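You operate a simulated robot arm through the tools that you are given. There is no shell and no other tool.

Carry out the task below with a simulated robot arm. There is one attempt and no reset: what you move stays moved.

## Task
Brush the grime off die 5 in the vice and put it back.
Fine: clamp it before you brush; brush back in its place, vice open again. What is to be rubbed or washed off counts as gone when no trace of it is left.

It is judged by the outcome, as a careful person would: the job done as asked, and still so three seconds after it is handed in. It fails if anything else is knocked over, pushed out of place, dropped, spilled or broken.

## Robot
A 6-joint arm with a two-finger parallel gripper, fixed in place. Base frame: the origin is on the floor under the middle of its stand, x ahead of it, y to its left, z up; the work surface is at about z = 0.9. Units: m, rad, N and s.
With the tool pointing down near the work surface it reaches from about 0.24 to 0.66 m from the base axis. Its first joint turns from -1.152 to 1.152 rad. Payload 2.9 kg.
The tool frame sits at the grasp point between the pads (the TCP): z along the fingers, y along the line on which they close. The tips reach 0.03 m beyond it. Largest opening 0.11 m; finger width 0.02, thickness 0.01; the body of the gripper, 0.048 by 0.112 m, starts 0.055 m behind the TCP.
Orientation is that of the tool frame in the base frame, as a unit quaternion [w, x, y, z]. With the fingers straight down and closing along the base's y, the tool's x points along the base's -x, its y along +y and its z along -z.

## Interface
- The arm moves only by the tool move_arm. Its argument "moves" is a list of rows, each a list of 3 entries, a list of its own where there are three numbers: the shift along the tool's x, y, z in m, then the turn, a rotation vector about the tool's x, y, z in rad, then the opening, from 0 (shut) to 1 (fully open). In form: [[[tx, ty, tz], [ax, ay, az], grip], ...]. A call has 1 to 20 rows; each row shifts and turns the commanded pose from where the row before left it, along the tool's axes as they then stand. A row lasts 0.2 s, in which the tool goes at most 0.05 m and 0.15 rad; a call with a longer step from one row to the next is refused whole, and so is a gripper value outside its range. A pose out of reach is approached as far as the arm can. The call stops where the force on the tool passes 70 N (or 10 N more than at its start, if that is more) or the arm is blocked; 0.2 s more then pass. The fingers move at their own pace (about 0.108 m/s each) and stop on an object; they squeeze with about 22 N. The grip force told is the motor's: it shows also when the fingers shut on nothing. Time passes only in rows, and 0.2 s behind the last, so rows that do not move let the fingers close. It gives the time, the measured TCP pose, the force on the tool (base axes), the opening and the grip force at its end, in the units of the frame above (readings bear some noise), with the torque about the TCP (base axes, N m) and any sound that the robot's microphone picked up, and new pictures: "pictures" is both (left out), scene, wrist or none.
- Cameras (640 x 400 px; columns grow to the right, rows downward): "scene" is fixed at [0.0519, 0.4117, 1.4069]; the picture's right is [-0.93, -0.36, 0.00], its down [-0.12, 0.32, -0.94] and it looks along [0.34, -0.88, -0.35] (base axes); focal length 359 px, centre (320, 200). "wrist" rides on the gripper at [0.072, 0.017, -0.103] in the tool frame; the picture's right is [-0.23, 0.97, 0.00], its down [-0.76, -0.18, -0.62] and it looks along [-0.61, -0.14, 0.78] (tool axes); focal length 222 px, centre (320, 200). There is no depth. A picture from a camera that has moved, and an enlarged one, comes with that camera's place and axes in the base frame and with its lens.
- enlarge(camera, box): a new picture of the part [left, top, right, bottom] of that camera's present view, enlarged. No time passes.
- sign_off(): hands the job in; it is judged then, once.

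Places have to be worked out from the pictures, the camera data and where the tool is seen. Open the gripper and draw the arm clear of the work before you hand the job in, unless the task says otherwise.

The tools are called by a JSON object that holds its "op" and its "data". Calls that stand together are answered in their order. move_arm: Moves the arm, as the interface text tells. Its arguments: {"type":"object","properties":{"moves":{"type":"array"},"pictures":{"type":"string","enum":["both","scene","wrist","none"]}},"required":["moves"]} The other tools are called the same way: enlarge (camera, box) takes an enlarged picture of a part of a camera's view; sign_off () hands the job in.

At the start:

```text
time_s: 0.0
position: [0.3454, -0.2131, 1.2535]
ee_rot: [0.001, 0.0, 1.0, -0.001]
wrist_force: [-0.1, 0.3, 0.4]
torque: [-0.02, -0.01, 0.02]
opening: 0.11
gripper_force: 0.0
```

scene: 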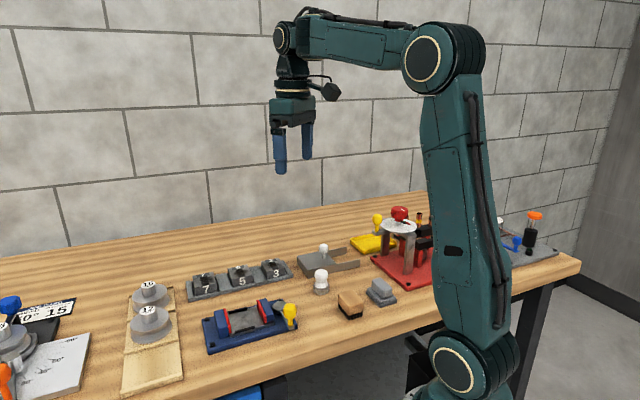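
wrist: 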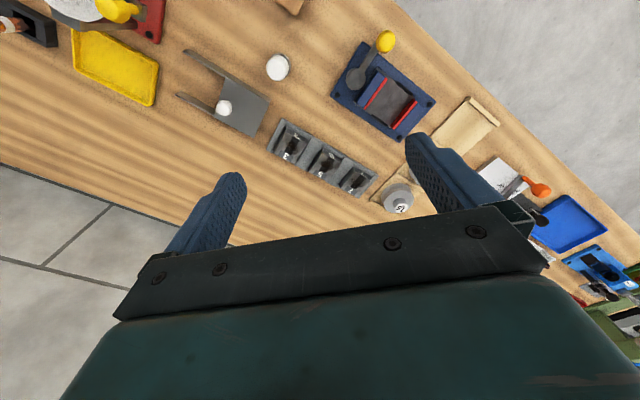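

The scene shows a rack with dies 7, 5, 3, a blue vice with red jaws and a yellow-knobbed lever, and several other items. I'll take enlarged views first to identify the dies, the vice and the brush.

{"op": "enlarge", "data": {"camera": "scene", "box": [170, 230, 330, 370]}}

{"op": "enlarge", "data": {"camera": "scene", "box": [290, 190, 450, 330]}}

{"op": "enlarge", "data": {"camera": "wrist", "box": [240, 20, 460, 220]}}

{"op": "enlarge", "data": {"camera": "scene", "box": [0, 260, 180, 400]}}

```text
2.86 times, centred on (250, 300) of scene
camera zoom: at [0.0519, 0.4117, 1.4069], right [-0.93, -0.36, 0.0], down [-0.12, 0.32, -0.94], along [0.34, -0.88, -0.35], focal length 1025 px, centre (520, -86)
```

zoom: 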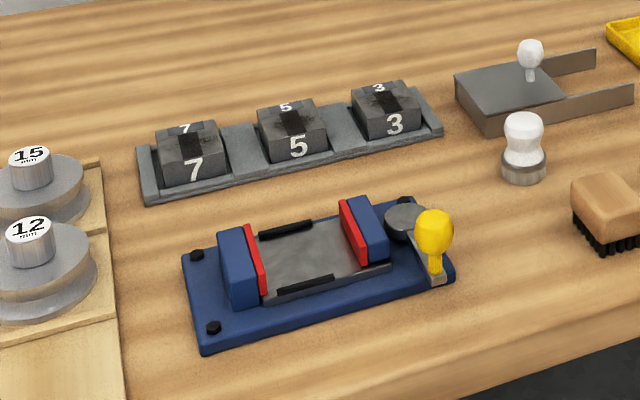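

```text
2.86 times, centred on (370, 260) of scene
camera zoom: at [0.0519, 0.4117, 1.4069], right [-0.93, -0.36, 0.0], down [-0.12, 0.32, -0.94], along [0.34, -0.88, -0.35], focal length 1025 px, centre (177, 29)
```

zoom: 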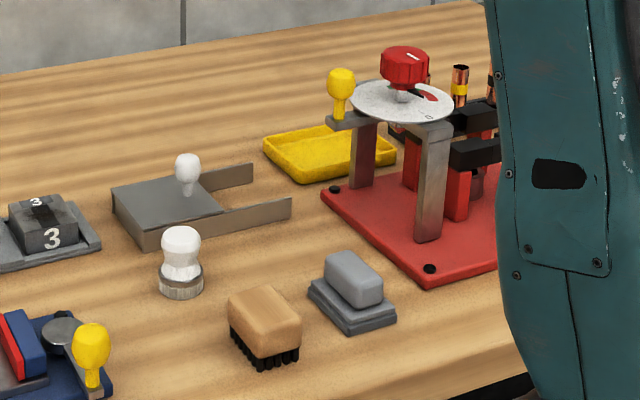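

```text
2.00 times, centred on (350, 120) of wrist
camera zoom: at [0.2733, -0.1973, 1.3571], right [0.23, 0.97, 0.0], down [0.76, -0.18, 0.62], along [0.61, -0.14, -0.78], focal length 444 px, centre (260, 360)
```

zoom: 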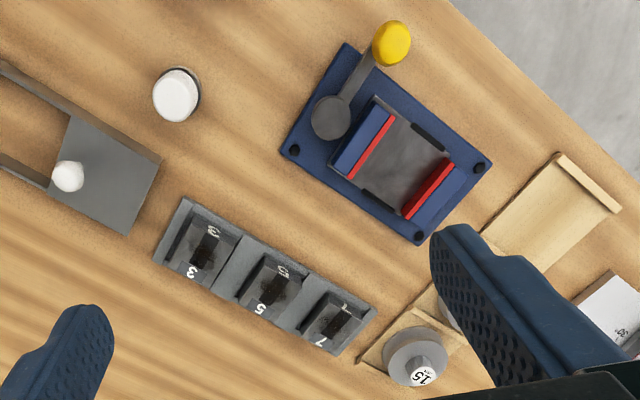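

```text
2.86 times, centred on (90, 330) of scene
camera zoom: at [0.0519, 0.4117, 1.4069], right [-0.93, -0.36, 0.0], down [-0.12, 0.32, -0.94], along [0.34, -0.88, -0.35], focal length 1025 px, centre (977, -171)
```

zoom: 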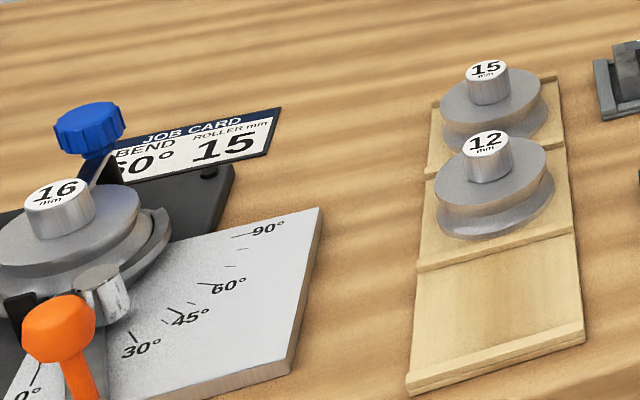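

Rough triangulation puts die 5 near (0.51, -0.235), its top at about z = 0.935. The vice is near (0.40, -0.11), the lever knob near (0.315, -0.105) and the brush near (0.23, -0.23). I'll lower the arm part way over clear space for a closer wrist view.

{"op": "move_arm", "data": {"moves": [[[-0.015, 0.008, 0.03], [0, 0, 0], 1], [[-0.015, 0.008, 0.03], [0, 0, 0], 1], [[-0.015, 0.008, 0.03], [0, 0, 0], 1], [[-0.015, 0.008, 0.03], [0, 0, 0], 1], [[0, 0, 0], [0, 0, 0], 1]]}}

```text
time_s: 1.2
position: [0.4065, -0.1836, 1.1343]
ee_rot: [0.0, 0.001, 1.0, -0.001]
wrist_force: [-0.2, 0.3, 0.3]
torque: [-0.01, 0.02, 0.04]
opening: 0.1103
gripper_force: 0.1
camera wrist: at [0.3338, -0.1665, 1.236], right [0.23, 0.97, 0.0], down [0.76, -0.18, 0.62], along [0.61, -0.14, -0.78], focal length 222 px, centre (320, 200)
```

scene: 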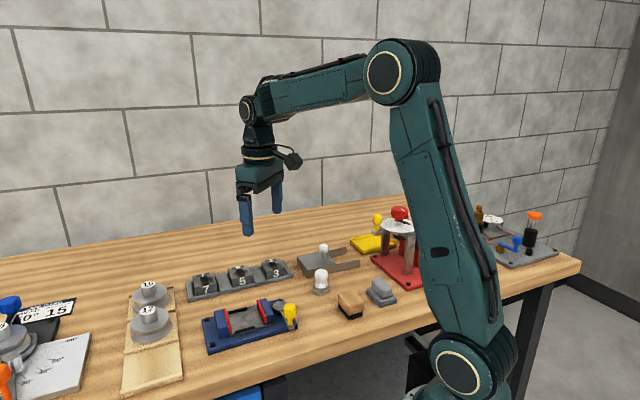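
wrist: 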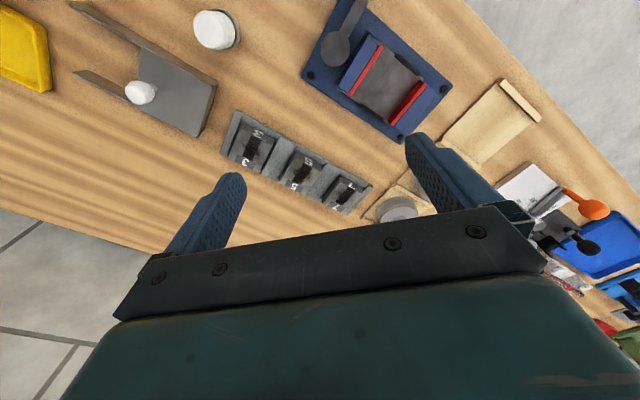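

{"op": "enlarge", "data": {"camera": "wrist", "box": [210, 100, 400, 219]}}

{"op": "enlarge", "data": {"camera": "wrist", "box": [290, 0, 480, 140]}}

{"op": "enlarge", "data": {"camera": "scene", "box": [180, 250, 300, 310]}}

```text
3.36 times, centred on (305, 160) of wrist
camera zoom: at [0.3338, -0.1665, 1.236], right [0.23, 0.97, 0.0], down [0.76, -0.18, 0.62], along [0.61, -0.14, -0.78], focal length 747 px, centre (370, 336)
```

zoom: 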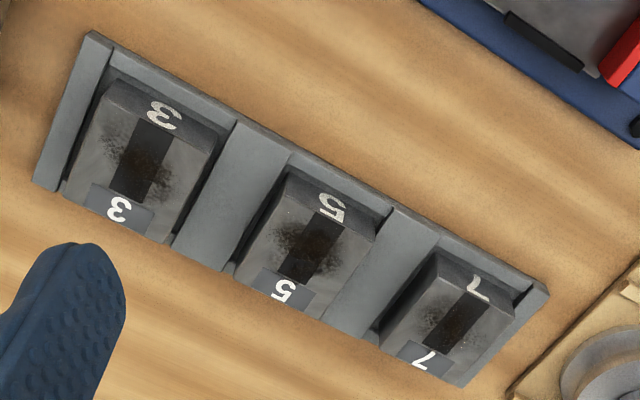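

```text
2.86 times, centred on (385, 70) of wrist
camera zoom: at [0.3338, -0.1665, 1.236], right [0.23, 0.97, 0.0], down [0.76, -0.18, 0.62], along [0.61, -0.14, -0.78], focal length 635 px, centre (134, 571)
```

zoom: 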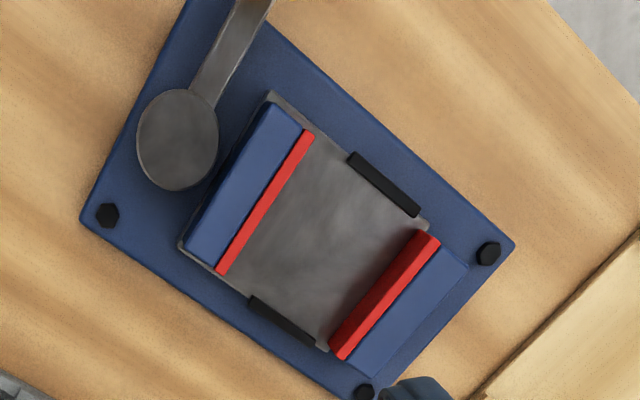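

```text
5.33 times, centred on (240, 280) of scene
camera zoom: at [0.0519, 0.4117, 1.4069], right [-0.93, -0.36, 0.0], down [-0.12, 0.32, -0.94], along [0.34, -0.88, -0.35], focal length 1913 px, centre (747, -227)
```

zoom: 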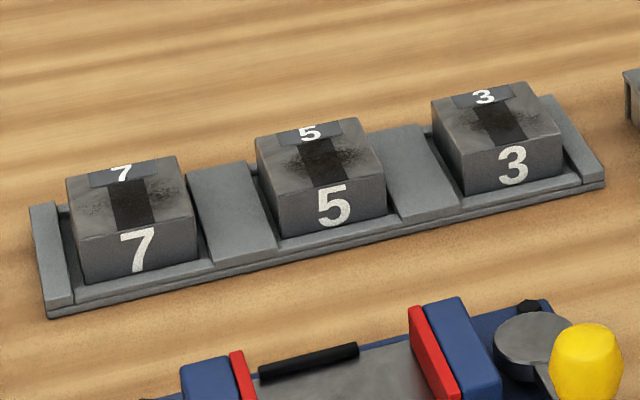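

The vice's long axis and the rack both lie at about 45° in the base frame. Each die has a groove with grime on its top, and the vice is open with a gap of roughly 6 cm. I'll move above die 5 and yaw 45°, so that the fingers will close on its front and back faces, and look again.

{"op": "move_arm", "data": {"moves": [[[-0.025, -0.014, 0.02], [0, 0, 0], 1], [[-0.025, -0.014, 0.02], [0, 0, 0], 1], [[-0.025, -0.014, 0.02], [0, 0, 0], 1], [[-0.025, -0.014, 0.02], [0, 0, 0], 1], [[0, 0, 0], [0, 0, -0.1309], 1], [[0, 0, 0], [0, 0, -0.1309], 1], [[0, 0, 0], [0, 0, -0.1309], 1], [[0, 0, 0], [0, 0, -0.1309], 1], [[0, 0, 0], [0, 0, -0.1309], 1], [[0, 0, 0], [0, 0, -0.1309], 1], [[0, 0, 0], [0, 0, 0], 1]]}}

```text
time_s: 3.6
position: [0.5047, -0.2384, 1.0551]
ee_rot: [-0.001, -0.383, 0.924, 0.0]
wrist_force: [-0.1, -0.6, -0.3]
torque: [-0.02, -0.03, 0.02]
opening: 0.1101
gripper_force: 0.0
camera wrist: at [0.4424, -0.2773, 1.1572], right [-0.53, 0.85, 0.0], down [0.66, 0.41, 0.62], along [0.53, 0.33, -0.78], focal length 222 px, centre (320, 200)
```

scene: 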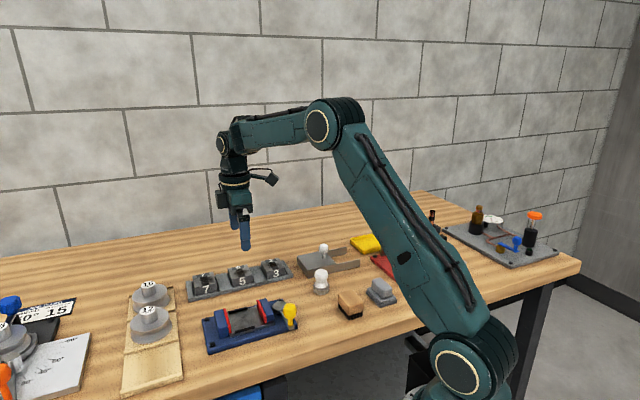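
wrist: 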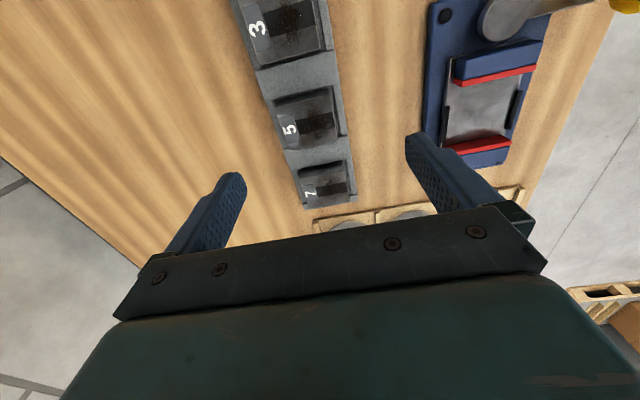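

{"op": "enlarge", "data": {"camera": "wrist", "box": [240, 60, 380, 150]}}

{"op": "enlarge", "data": {"camera": "wrist", "box": [400, 0, 560, 180]}}

```text
4.44 times, centred on (310, 105) of wrist
camera zoom: at [0.4424, -0.2773, 1.1572], right [-0.53, 0.85, 0.0], down [0.66, 0.41, 0.62], along [0.53, 0.33, -0.78], focal length 987 px, centre (364, 622)
```

zoom: 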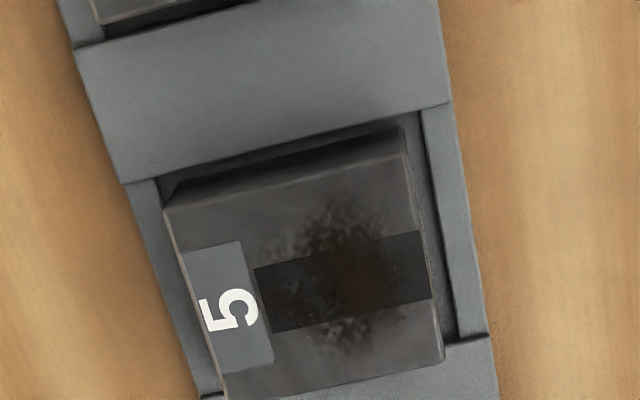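

```text
2.22 times, centred on (480, 90) of wrist
camera zoom: at [0.4424, -0.2773, 1.1572], right [-0.53, 0.85, 0.0], down [0.66, 0.41, 0.62], along [0.53, 0.33, -0.78], focal length 494 px, centre (-36, 444)
```

zoom: 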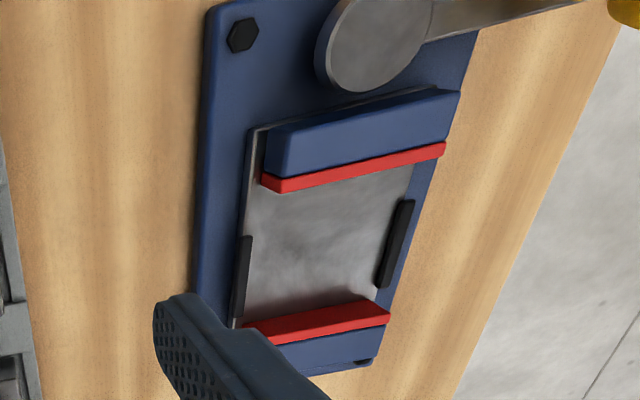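

The die's top is at about z = 0.934. In axes s=(x+y)/√2, n=(y−x)/√2 its centre is s≈0.192, n≈−0.539. I'll centre over it and descend to just above it to check the finger alignment.

{"op": "move_arm", "data": {"moves": [[[-0.003, -0.0135, 0.0], [0, 0, 0], 1], [[0, 0, 0.035], [0, 0, 0], 1], [[0, 0, 0.03], [0, 0, 0], 1], [[0, 0, 0], [0, 0, 0], 1], [[0, 0, 0], [0, 0, 0], 1]]}}

{"op": "enlarge", "data": {"camera": "wrist", "box": [180, 80, 480, 240]}}

{"op": "enlarge", "data": {"camera": "scene", "box": [190, 240, 290, 310]}}

```text
time_s: 4.8
position: [0.5202, -0.2474, 0.9883]
ee_rot: [-0.001, -0.383, 0.924, -0.001]
wrist_force: [-0.5, -0.2, -0.6]
torque: [0.0, 0.02, 0.03]
opening: 0.1101
gripper_force: 0.0
camera wrist: at [0.4568, -0.2859, 1.091], right [-0.53, 0.85, 0.0], down [0.66, 0.41, 0.62], along [0.53, 0.33, -0.78], focal length 222 px, centre (320, 200)
```

scene: 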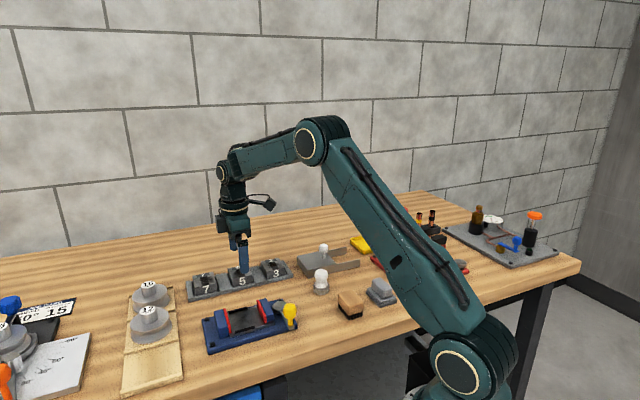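
wrist: 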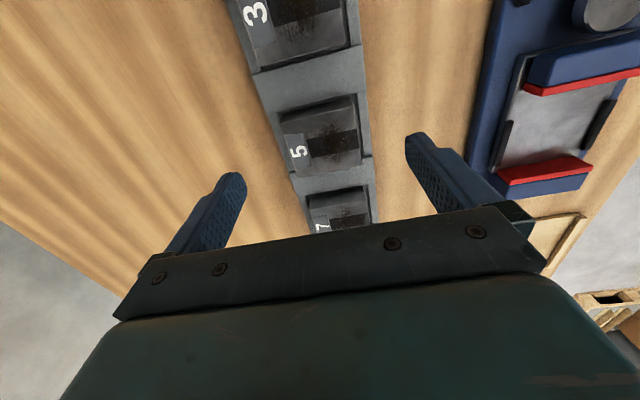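

```text
2.13 times, centred on (330, 160) of wrist
camera zoom: at [0.4568, -0.2859, 1.091], right [-0.53, 0.85, 0.0], down [0.66, 0.41, 0.62], along [0.53, 0.33, -0.78], focal length 474 px, centre (299, 285)
```

zoom: 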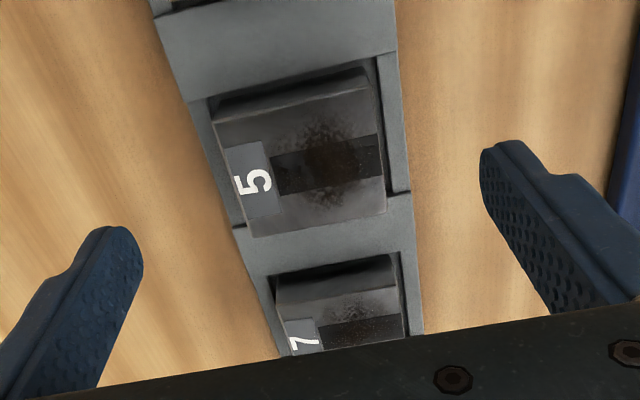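

```text
5.71 times, centred on (240, 275) of scene
camera zoom: at [0.0519, 0.4117, 1.4069], right [-0.93, -0.36, 0.0], down [-0.12, 0.32, -0.94], along [0.34, -0.88, -0.35], focal length 2049 px, centre (777, -229)
```

zoom: 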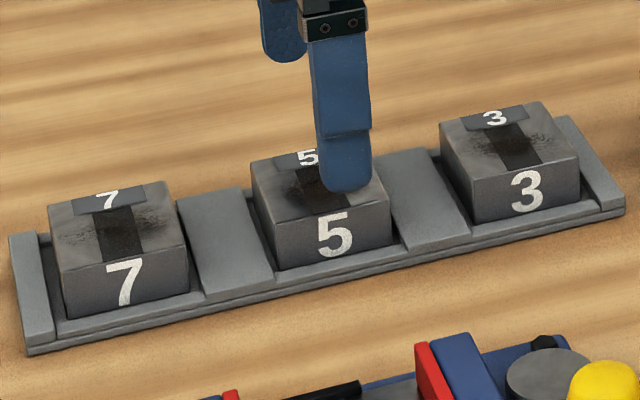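

The die spans s 0.169–0.215 and n −0.566…−0.513, aligned with the fingers, and the rack lips sit at about z = 0.906. I'll make a small centring correction, go down to TCP z≈0.945 (tips at 0.915, above the lips) and close.

{"op": "move_arm", "data": {"moves": [[[0.001, 0.003, 0.0], [0, 0, 0], 1], [[0, 0, 0.022], [0, 0, 0], 1], [[0, 0, 0.02], [0, 0, 0], 1], [[0, 0, 0], [0, 0, 0], 1]]}}

{"op": "enlarge", "data": {"camera": "wrist", "box": [180, 80, 480, 240]}}

{"op": "enlarge", "data": {"camera": "scene", "box": [190, 240, 290, 310]}}

```text
time_s: 5.8
position: [0.516, -0.2456, 0.9481]
ee_rot: [-0.001, -0.384, 0.923, 0.0]
wrist_force: [-0.3, 1.3, 0.5]
torque: [0.0, -0.01, 0.0]
opening: 0.11
gripper_force: 0.0
camera wrist: at [0.4531, -0.2847, 1.051], right [-0.53, 0.85, 0.0], down [0.66, 0.41, 0.62], along [0.53, 0.33, -0.78], focal length 222 px, centre (320, 200)
```

scene: 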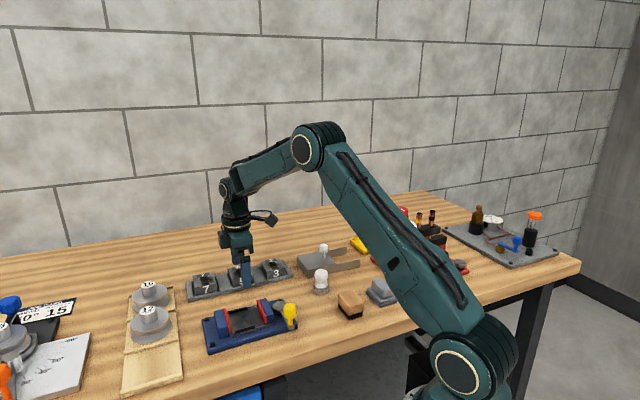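
wrist: 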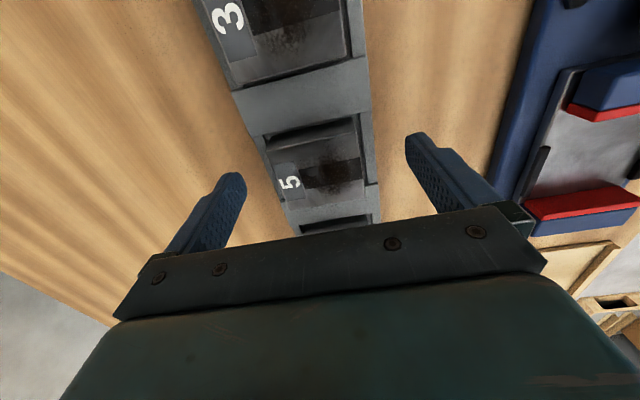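

```text
2.13 times, centred on (330, 160) of wrist
camera zoom: at [0.4531, -0.2847, 1.051], right [-0.53, 0.85, 0.0], down [0.66, 0.41, 0.62], along [0.53, 0.33, -0.78], focal length 474 px, centre (299, 285)
```

zoom: 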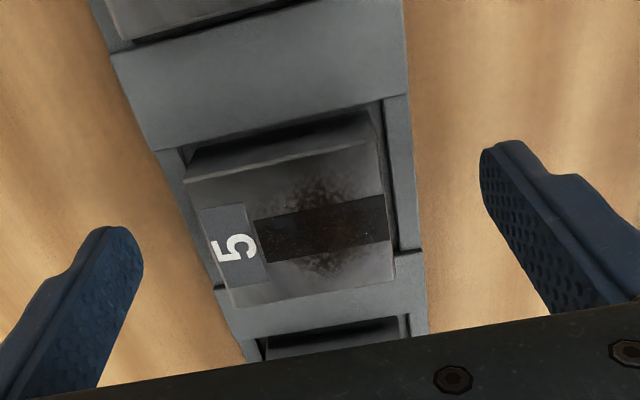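

```text
5.71 times, centred on (240, 275) of scene
camera zoom: at [0.0519, 0.4117, 1.4069], right [-0.93, -0.36, 0.0], down [-0.12, 0.32, -0.94], along [0.34, -0.88, -0.35], focal length 2049 px, centre (777, -229)
```

zoom: 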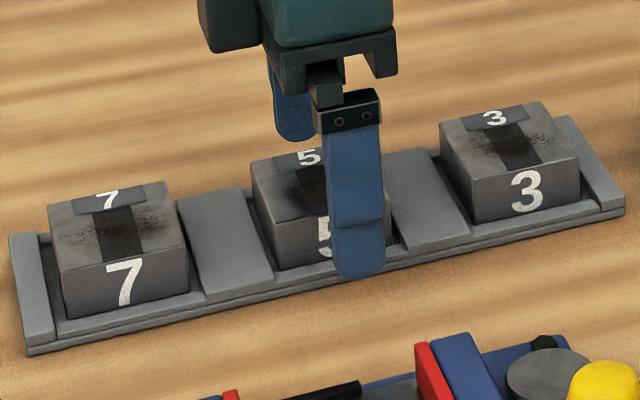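

The die is centred between the fingers to within about 1 mm, and the tips are above the rack lip. Closing on it now.

{"op": "move_arm", "data": {"moves": [[[0, 0, 0], [0, 0, 0], 0.3], [[0, 0, 0], [0, 0, 0], 0.3], [[0, 0, 0], [0, 0, 0], 0.3]]}}

{"op": "enlarge", "data": {"camera": "wrist", "box": [180, 80, 480, 240]}}

```text
time_s: 6.6
position: [0.5159, -0.2471, 0.9485]
ee_rot: [0.0, -0.383, 0.924, -0.001]
wrist_force: [0.9, -0.9, 0.4]
torque: [-0.09, -0.2, -0.01]
opening: 0.0559
gripper_force: 22.1
camera wrist: at [0.4532, -0.2848, 1.0512], right [-0.53, 0.85, 0.0], down [0.66, 0.41, 0.62], along [0.53, 0.33, -0.78], focal length 222 px, centre (320, 200)
```

scene: 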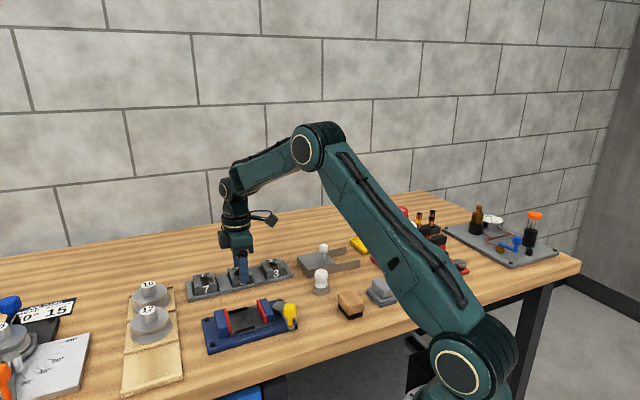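
wrist: 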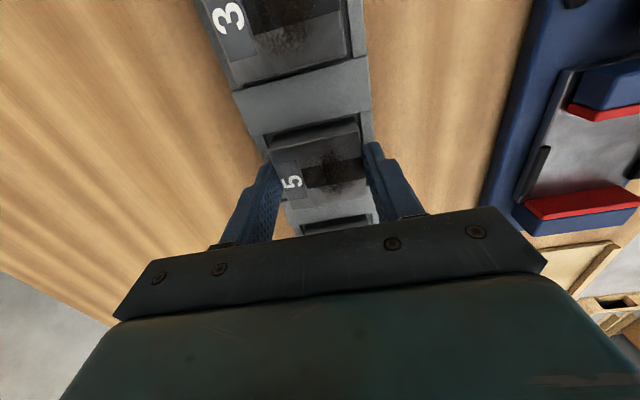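

```text
2.13 times, centred on (330, 160) of wrist
camera zoom: at [0.4532, -0.2848, 1.0512], right [-0.53, 0.85, 0.0], down [0.66, 0.41, 0.62], along [0.53, 0.33, -0.78], focal length 474 px, centre (299, 285)
```

zoom: 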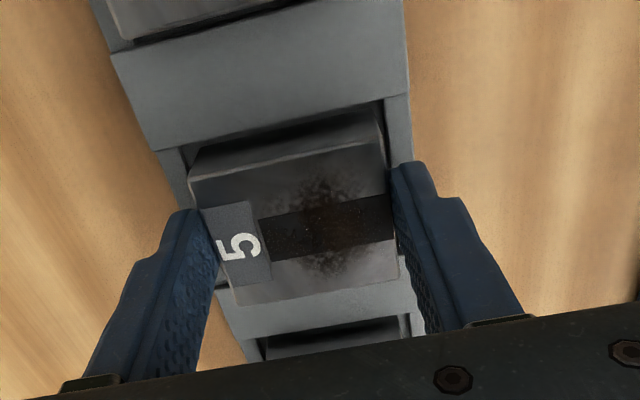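

The opening settled at 0.056, which is the die's depth, with a 22 N grip. Before lifting I'll study the vice closely in the scene view to fix its heights and gaps.

{"op": "enlarge", "data": {"camera": "scene", "box": [195, 290, 305, 360]}}

{"op": "enlarge", "data": {"camera": "wrist", "box": [480, 0, 640, 240]}}

```text
5.71 times, centred on (250, 325) of scene
camera zoom: at [0.0519, 0.4116, 1.4069], right [-0.93, -0.36, 0.0], down [-0.12, 0.32, -0.94], along [0.34, -0.88, -0.35], focal length 2049 px, centre (720, -514)
```

zoom: 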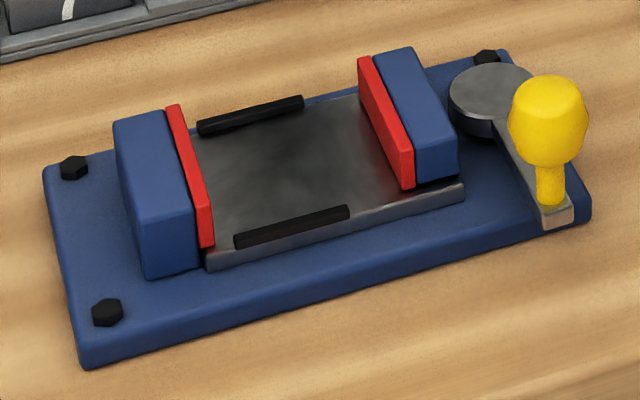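

```text
1.67 times, centred on (560, 120) of wrist
camera zoom: at [0.4532, -0.2848, 1.0512], right [-0.53, 0.85, 0.0], down [0.66, 0.41, 0.62], along [0.53, 0.33, -0.78], focal length 370 px, centre (-80, 333)
```

zoom: 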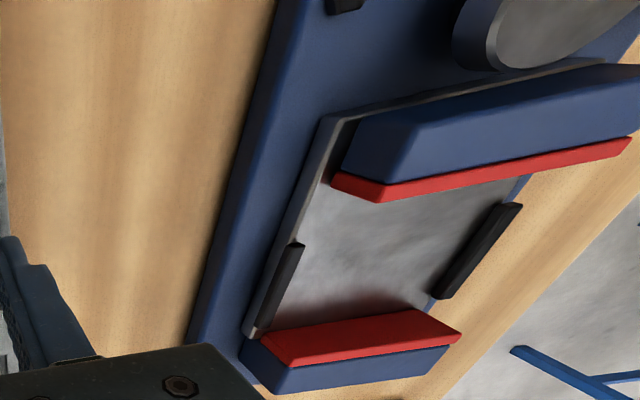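

Correcting the scene camera with the known fingertip position, I get jaw pads at s≈0.186 and 0.2525, so a 66 mm gap with tops at about 0.935. The bed is near z≈0.917 and the bars near n≈−0.40 and −0.335. I'll lift the die straight up and carry it high over the vice for a closer check.

{"op": "move_arm", "data": {"moves": [[[0, 0, -0.01], [0, 0, 0], 0.3], [[0, 0, -0.03], [0, 0, 0], 0.3], [[0, 0, -0.03], [0, 0, 0], 0.3], [[0, 0, -0.03], [0, 0, 0], 0.3], [[0, 0, -0.03], [0, 0, 0], 0.3], [[-0.0056, 0.0346, 0], [0, 0, 0], 0.3], [[-0.0056, 0.0346, 0], [0, 0, 0], 0.3], [[-0.0056, 0.0346, 0], [0, 0, 0], 0.3], [[-0.0056, 0.0346, 0], [0, 0, 0], 0.3], [[-0.0056, 0.0346, 0], [0, 0, 0], 0.3], [[0, 0, 0], [0, 0, 0], 0.3], [[0, 0, 0], [0, 0, 0], 0.3]]}}

{"op": "enlarge", "data": {"camera": "wrist", "box": [220, 40, 420, 220]}}

{"op": "enlarge", "data": {"camera": "scene", "box": [195, 230, 305, 360]}}

```text
time_s: 9.2
position: [0.4139, -0.1004, 1.0757]
ee_rot: [-0.001, -0.382, 0.924, 0.0]
wrist_force: [0.1, 1.1, -4.3]
torque: [-0.01, 0.0, 0.01]
opening: 0.0558
gripper_force: 22.5
camera wrist: at [0.3507, -0.1408, 1.1792], right [-0.53, 0.85, 0.0], down [0.66, 0.41, 0.62], along [0.53, 0.33, -0.78], focal length 222 px, centre (320, 200)
```

scene: 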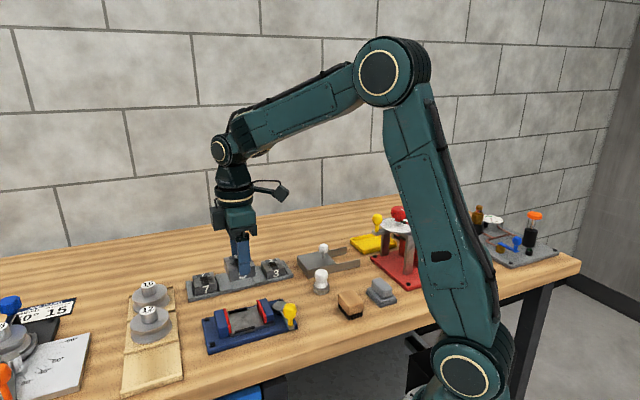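
wrist: 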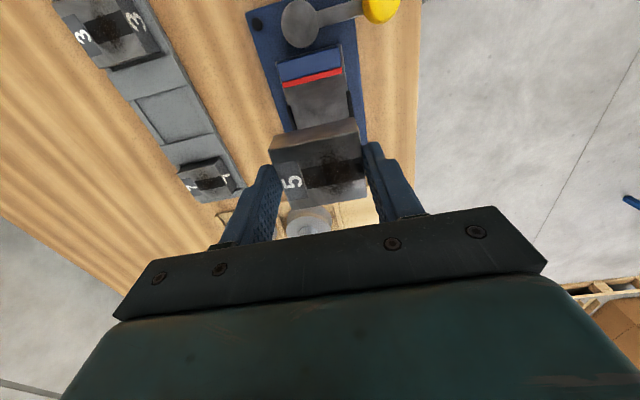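

```text
2.22 times, centred on (320, 130) of wrist
camera zoom: at [0.3507, -0.1408, 1.1792], right [-0.53, 0.85, 0.0], down [0.66, 0.41, 0.62], along [0.53, 0.33, -0.78], focal length 494 px, centre (320, 356)
```

zoom: 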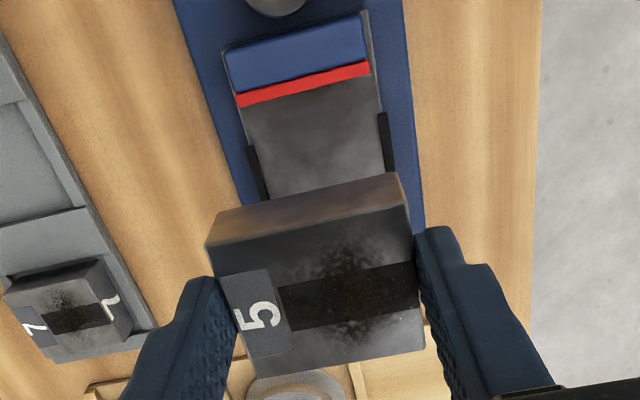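

```text
3.08 times, centred on (250, 295) of scene
camera zoom: at [0.0519, 0.4116, 1.4069], right [-0.93, -0.36, 0.0], down [-0.12, 0.32, -0.94], along [0.34, -0.88, -0.35], focal length 1104 px, centre (535, -92)
```

zoom: 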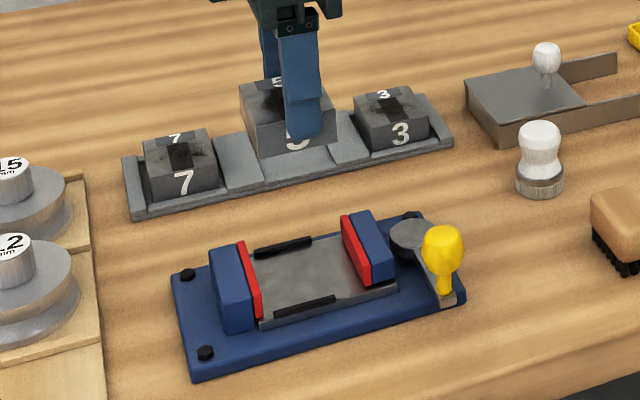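

Bars' inner edges come out at n≈−0.395 and −0.333, centre −0.364. The held die is at n≈−0.3645, s≈0.221, centred in the gap within about 1–2 mm. I'll descend most of the way and check again before contact.

{"op": "move_arm", "data": {"moves": [[[0, 0, 0.03], [0, 0, 0], 0.3], [[0, 0, 0.03], [0, 0, 0], 0.3], [[0, 0, 0.02], [0, 0, 0], 0.3], [[0, 0, 0.01], [0, 0, 0], 0.3], [[0, 0, 0], [0, 0, 0], 0.3]]}}

{"op": "enlarge", "data": {"camera": "wrist", "box": [220, 40, 420, 220]}}

{"op": "enlarge", "data": {"camera": "scene", "box": [195, 270, 305, 360]}}

```text
time_s: 10.4
position: [0.4094, -0.103, 0.9867]
ee_rot: [-0.002, -0.382, 0.924, -0.001]
wrist_force: [0.1, -0.2, -3.6]
torque: [-0.02, 0.01, 0.0]
opening: 0.0557
gripper_force: 21.9
camera wrist: at [0.3468, -0.1424, 1.0898], right [-0.53, 0.85, 0.0], down [0.66, 0.41, 0.62], along [0.53, 0.33, -0.78], focal length 222 px, centre (320, 200)
```

scene: 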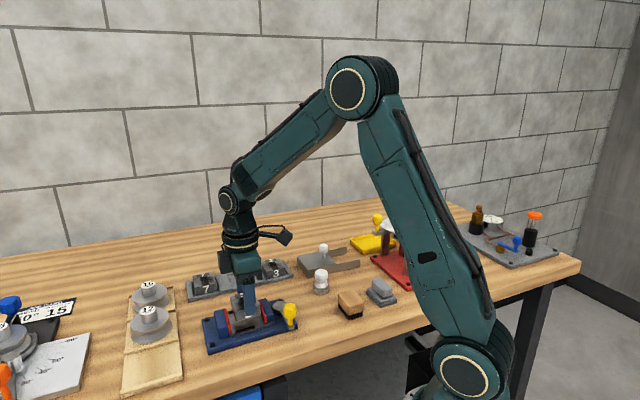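
wrist: 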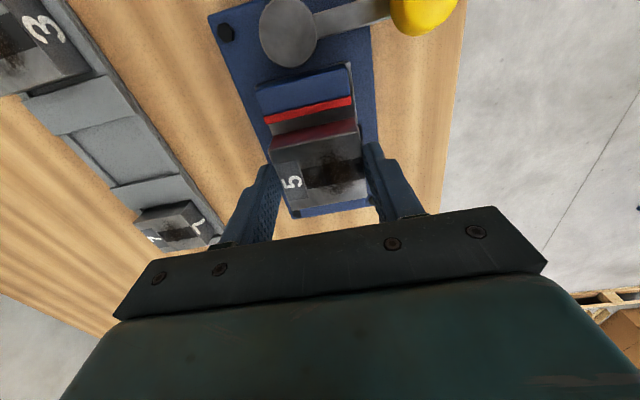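

```text
2.22 times, centred on (320, 130) of wrist
camera zoom: at [0.3468, -0.1424, 1.0898], right [-0.53, 0.85, 0.0], down [0.66, 0.41, 0.62], along [0.53, 0.33, -0.78], focal length 494 px, centre (320, 356)
```

zoom: 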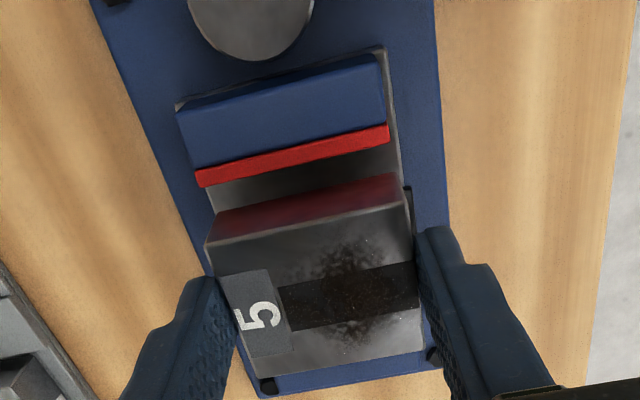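

```text
4.44 times, centred on (250, 315) of scene
camera zoom: at [0.0519, 0.4116, 1.4069], right [-0.93, -0.36, 0.0], down [-0.12, 0.32, -0.94], along [0.34, -0.88, -0.35], focal length 1594 px, centre (631, -311)
```

zoom: 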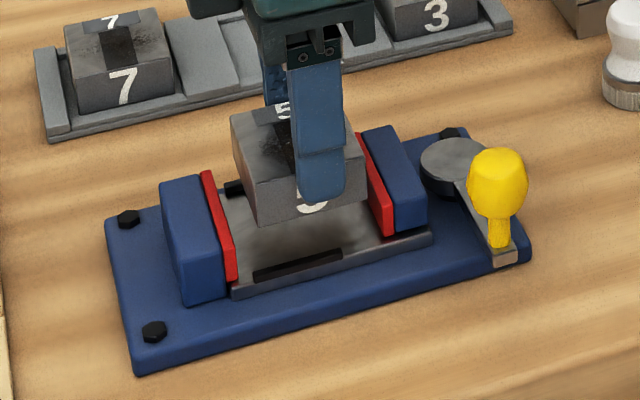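

The die hangs between the jaws, slightly toward the −s jaw and about 2 mm too far forward. I'll correct s by +3 mm and n by −2 mm and descend to just above the expected contact.

{"op": "move_arm", "data": {"moves": [[[-0.003, -0.002, 0.0], [0, 0, 0], 0.3], [[0, 0, 0.008], [0, 0, 0], 0.3], [[0, 0, 0.007], [0, 0, 0], 0.3], [[0, 0, 0], [0, 0, 0], 0.3], [[0, 0, 0], [0, 0, 0], 0.3]]}}

{"op": "enlarge", "data": {"camera": "wrist", "box": [220, 40, 420, 220]}}

{"op": "enlarge", "data": {"camera": "scene", "box": [195, 270, 305, 360]}}

```text
time_s: 11.6
position: [0.4129, -0.1021, 0.9719]
ee_rot: [-0.001, -0.383, 0.924, 0.0]
wrist_force: [-0.5, -0.3, -6.0]
torque: [-0.01, -0.02, -0.01]
opening: 0.056
gripper_force: 22.5
camera wrist: at [0.351, -0.1413, 1.0756], right [-0.53, 0.85, 0.0], down [0.66, 0.41, 0.62], along [0.53, 0.33, -0.78], focal length 222 px, centre (320, 200)
```

scene: 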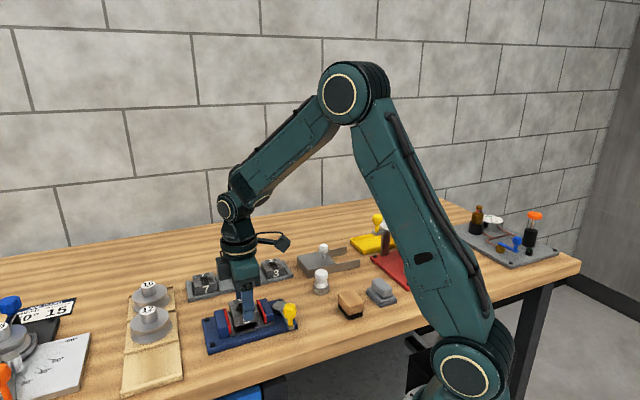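
wrist: 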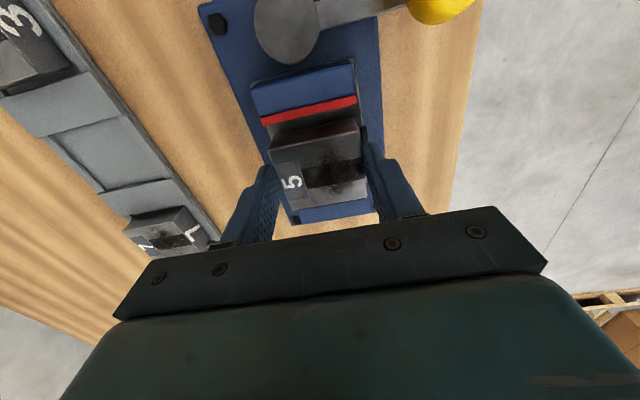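

```text
2.22 times, centred on (320, 130) of wrist
camera zoom: at [0.351, -0.1413, 1.0756], right [-0.53, 0.85, 0.0], down [0.66, 0.41, 0.62], along [0.53, 0.33, -0.78], focal length 494 px, centre (320, 356)
```

zoom: 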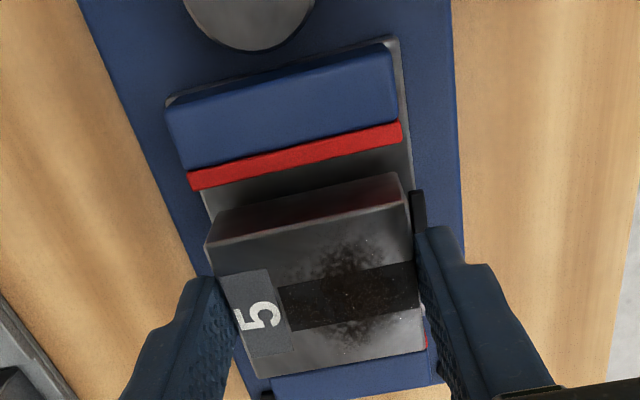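

```text
4.44 times, centred on (250, 315) of scene
camera zoom: at [0.0519, 0.4116, 1.4069], right [-0.93, -0.36, 0.0], down [-0.12, 0.32, -0.94], along [0.34, -0.88, -0.35], focal length 1594 px, centre (631, -311)
```

zoom: 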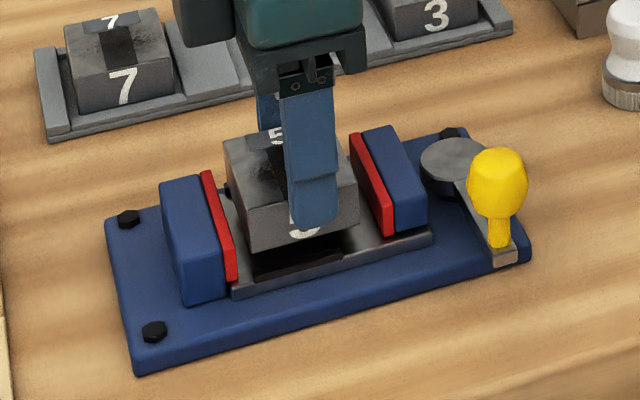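

The die is now centred (s≈0.220, n≈−0.365). I'll continue down in small steps, watching for bed contact.

{"op": "move_arm", "data": {"moves": [[[0, 0, 0.003], [0, 0, 0], 0.3], [[0, 0, 0.003], [0, 0, 0], 0.3], [[0, 0, 0], [0, 0, 0], 0.3]], "pictures": "none"}}

```text
time_s: 12.4
position: [0.415, -0.1032, 0.9651]
ee_rot: [-0.001, -0.382, 0.924, 0.0]
wrist_force: [0.4, -0.5, -4.0]
torque: [0.0, -0.01, -0.01]
opening: 0.0559
gripper_force: 22.0
```

Still no contact, since the z force only shows the die's weight of about 4 N. I'll keep going in 2 mm steps.

{"op": "move_arm", "data": {"moves": [[[0, 0, 0.002], [0, 0, 0], 0.3], [[0, 0, 0], [0, 0, 0], 0.3]], "pictures": "none"}}

{"op": "move_arm", "data": {"moves": [[[0, 0, 0.002], [0, 0, 0], 0.3], [[0, 0, 0], [0, 0, 0], 0.3]], "pictures": "both"}}

{"op": "enlarge", "data": {"camera": "scene", "box": [195, 270, 305, 360]}}

```text
time_s: 13.0
position: [0.4156, -0.1011, 0.9649]
ee_rot: [-0.001, -0.383, 0.924, 0.0]
wrist_force: [-0.1, -0.7, -4.5]
torque: [-0.03, 0.01, 0.01]
opening: 0.0556
gripper_force: 22.3
```

```text
time_s: 13.6
position: [0.4154, -0.101, 0.9638]
ee_rot: [0.0, -0.382, 0.924, -0.001]
wrist_force: [-3.4, -0.3, 10.1]
torque: [0.13, 0.29, 0.05]
opening: 0.0558
gripper_force: 21.6
camera wrist: at [0.3522, -0.1414, 1.0661], right [-0.53, 0.85, 0.0], down [0.66, 0.41, 0.62], along [0.53, 0.33, -0.78], focal length 222 px, centre (320, 200)
```

scene: 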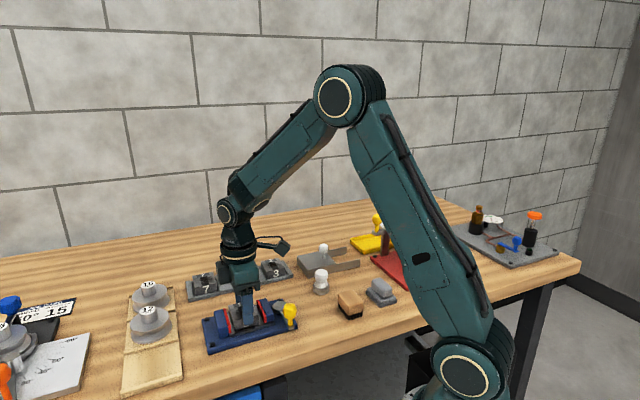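
wrist: 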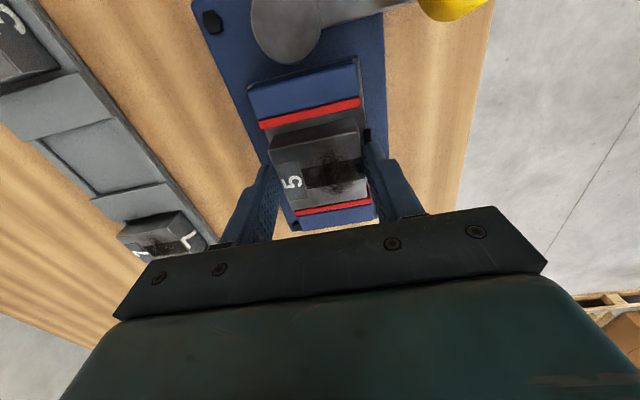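

```text
4.44 times, centred on (250, 315) of scene
camera zoom: at [0.0516, 0.4117, 1.4069], right [-0.93, -0.36, 0.0], down [-0.12, 0.32, -0.94], along [0.34, -0.88, -0.35], focal length 1594 px, centre (631, -311)
```

zoom: 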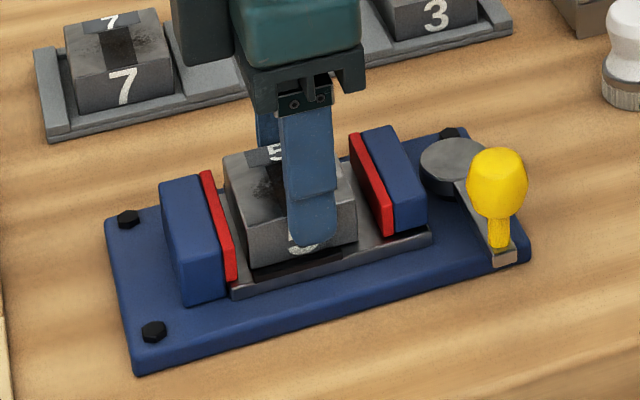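

Contact came at TCP z≈0.9635 (z force went to +10 N). I'll zoom in to verify that the die sits on the bed between the bars.

{"op": "enlarge", "data": {"camera": "scene", "box": [222, 295, 282, 345]}}

{"op": "enlarge", "data": {"camera": "wrist", "box": [240, 80, 400, 230]}}

```text
8.00 times, centred on (252, 320) of scene
camera zoom: at [0.0516, 0.4117, 1.4069], right [-0.93, -0.36, 0.0], down [-0.12, 0.32, -0.94], along [0.34, -0.88, -0.35], focal length 2869 px, centre (864, -760)
```

zoom: 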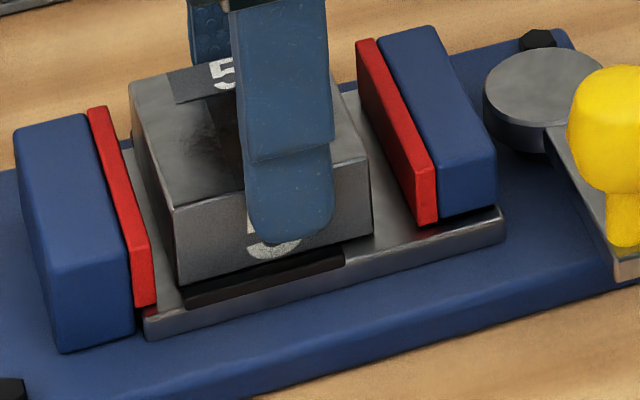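

```text
2.67 times, centred on (320, 155) of wrist
camera zoom: at [0.3522, -0.1414, 1.0661], right [-0.53, 0.85, 0.0], down [0.66, 0.41, 0.62], along [0.53, 0.33, -0.78], focal length 592 px, centre (320, 320)
```

zoom: 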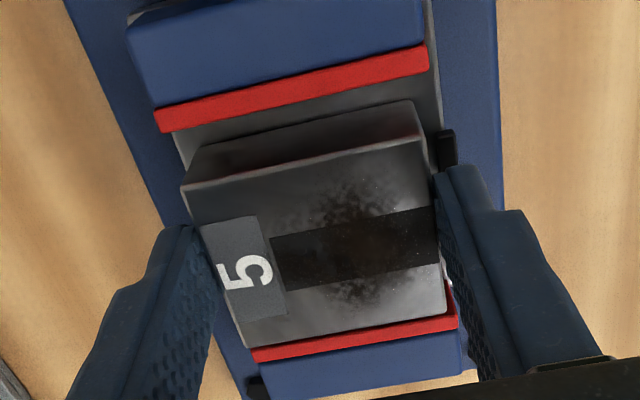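

The bar hides the lower few millimetres of the die's front face, so the die is inside the bars and on the bed. I'll open the fingers and rise.

{"op": "move_arm", "data": {"moves": [[[0, 0, -0.001], [0, 0, 0], 0.3], [[0, 0, 0], [0, 0, 0], 0.7], [[0, 0, 0], [0, 0, 0], 0.8], [[0, 0, 0], [0, 0, 0], 0.8], [[0, 0, -0.02], [0, 0, 0], 0.8], [[0, 0, -0.03], [0, 0, 0], 0.8], [[0, 0, -0.04], [0, 0, 0], 0.8], [[0, 0, 0], [0, 0, 0], 0.8]]}}

{"op": "enlarge", "data": {"camera": "scene", "box": [195, 270, 305, 360]}}

{"op": "enlarge", "data": {"camera": "wrist", "box": [220, 0, 440, 180]}}

```text
time_s: 15.4
position: [0.4135, -0.1035, 1.0536]
ee_rot: [-0.001, -0.383, 0.924, 0.0]
wrist_force: [0.3, -0.5, -0.3]
torque: [0.02, 0.0, -0.01]
opening: 0.0879
gripper_force: 0.0
camera wrist: at [0.3495, -0.1426, 1.1569], right [-0.53, 0.85, 0.0], down [0.66, 0.41, 0.62], along [0.53, 0.33, -0.78], focal length 222 px, centre (320, 200)
```

scene: 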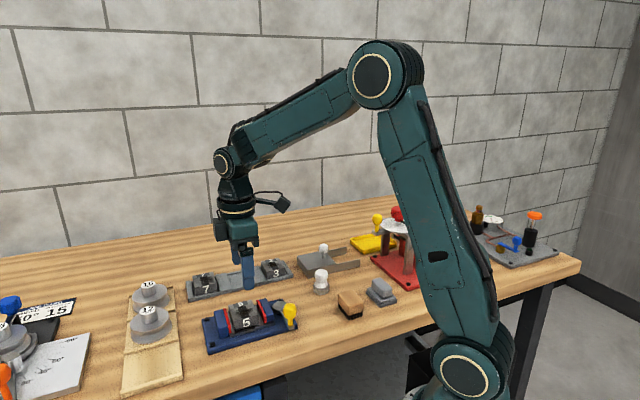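
wrist: 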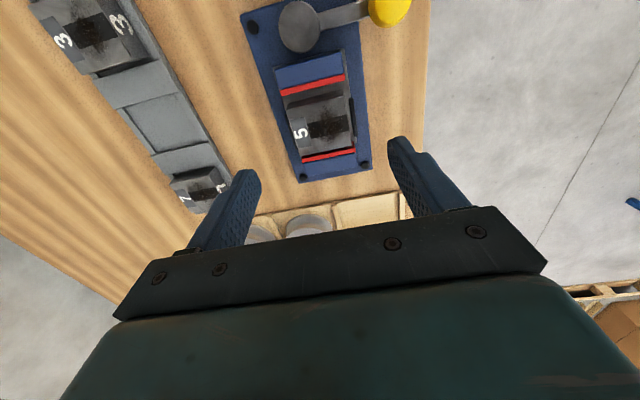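

```text
4.44 times, centred on (250, 315) of scene
camera zoom: at [0.0519, 0.4117, 1.4069], right [-0.93, -0.36, 0.0], down [-0.12, 0.32, -0.94], along [0.34, -0.88, -0.35], focal length 1594 px, centre (631, -311)
```

zoom: 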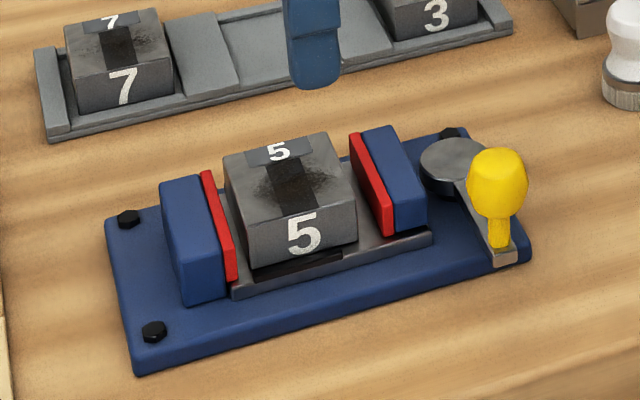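

```text
2.22 times, centred on (330, 90) of wrist
camera zoom: at [0.3495, -0.1426, 1.1569], right [-0.53, 0.85, 0.0], down [0.66, 0.41, 0.62], along [0.53, 0.33, -0.78], focal length 494 px, centre (298, 444)
```

zoom: 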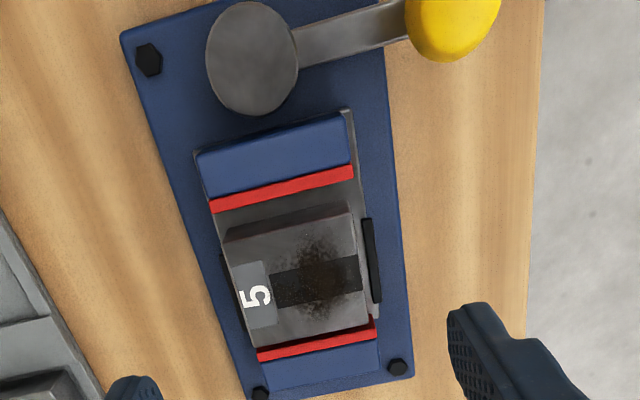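

The die sits square in the vice. The cam disc is near s≈0.144, n≈−0.3655, and the knob is near s≈0.145, n≈−0.301, z≈0.961, with the lever pointing +n. I'll go above the knob and yaw to −45° so the fingers straddle it along its sweep direction.

{"op": "move_arm", "data": {"moves": [[[0.0247, 0.0215, 0], [0, 0, 0], 0.6], [[0.0247, 0.0215, 0], [0, 0, 0], 0.6], [[0.0247, 0.0215, 0], [0, 0, 0], 0.6], [[0, 0, 0], [0, 0, 0.1309], 0.6], [[0, 0, 0], [0, 0, 0.1309], 0.6], [[0, 0, 0], [0, 0, 0.1309], 0.6], [[0, 0, 0], [0, 0, 0.1309], 0.6], [[0, 0, 0], [0, 0, 0.1309], 0.6], [[0, 0, 0], [0, 0, 0.1309], 0.6], [[0, 0, 0], [0, 0, 0.1309], 0.6], [[0, 0, 0], [0, 0, 0.1309], 0.6], [[0, 0, 0], [0, 0, 0.1309], 0.6], [[0, 0, 0], [0, 0, 0.1309], 0.6], [[0, 0, 0], [0, 0, 0.1309], 0.6], [[0, 0, 0], [0, 0, 0.1309], 0.6], [[0, 0, 0], [0, 0, 0], 0.6], [[0, 0, 0], [0, 0, 0], 0.6]]}}

{"op": "enlarge", "data": {"camera": "wrist", "box": [200, 40, 440, 220]}}

{"op": "enlarge", "data": {"camera": "scene", "box": [195, 230, 345, 360]}}

```text
time_s: 19.0
position: [0.3197, -0.1076, 1.0519]
ee_rot: [-0.001, 0.382, 0.924, -0.001]
wrist_force: [-0.1, -0.6, -0.5]
torque: [-0.01, 0.01, -0.02]
opening: 0.0661
gripper_force: 0.1
camera wrist: at [0.2792, -0.0451, 1.1563], right [0.85, 0.53, 0.0], down [0.41, -0.66, 0.62], along [0.33, -0.53, -0.78], focal length 222 px, centre (320, 200)
```

scene: 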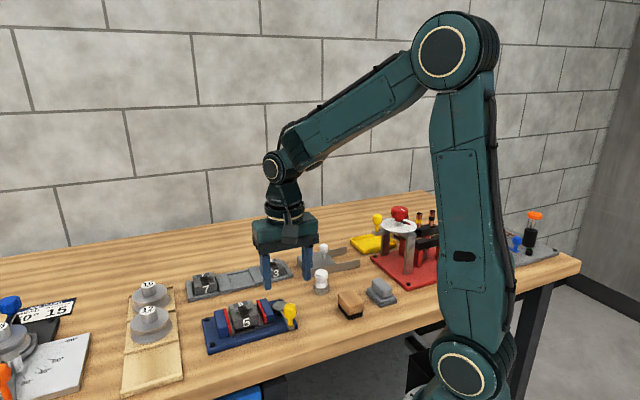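
wrist: 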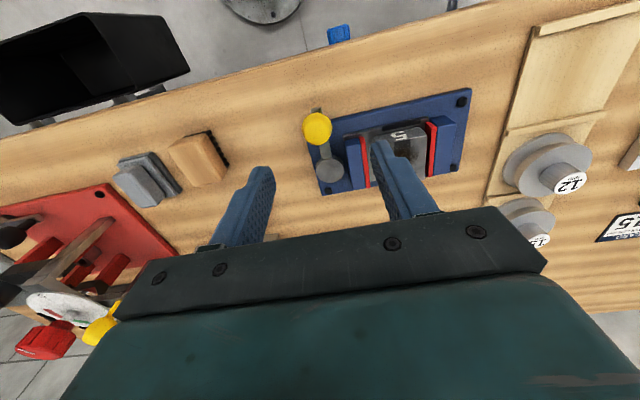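

```text
2.22 times, centred on (320, 130) of wrist
camera zoom: at [0.2792, -0.0451, 1.1563], right [0.85, 0.53, 0.0], down [0.41, -0.66, 0.62], along [0.33, -0.53, -0.78], focal length 494 px, centre (320, 356)
```

zoom: 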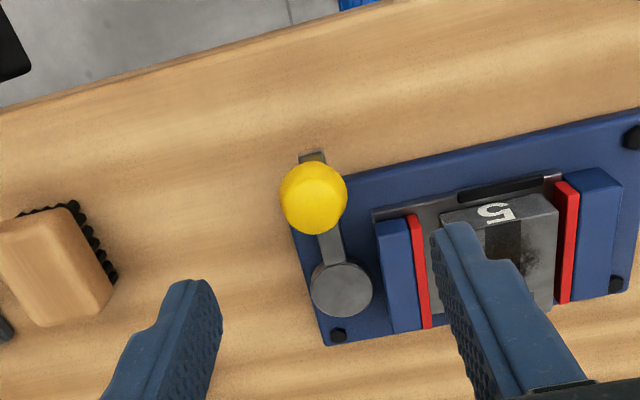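

```text
3.08 times, centred on (270, 295) of scene
camera zoom: at [0.0519, 0.4117, 1.4069], right [-0.93, -0.36, 0.0], down [-0.12, 0.32, -0.94], along [0.34, -0.88, -0.35], focal length 1104 px, centre (474, -92)
```

zoom: 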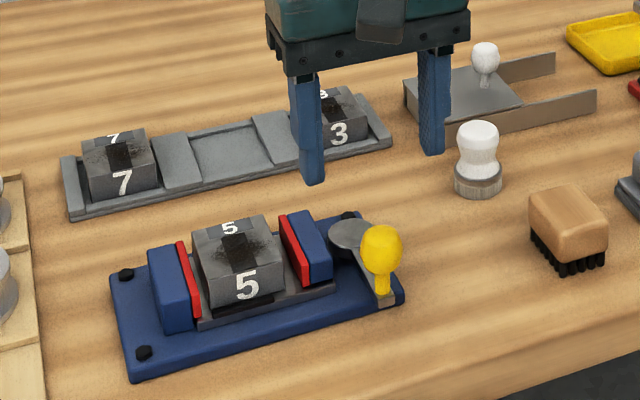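

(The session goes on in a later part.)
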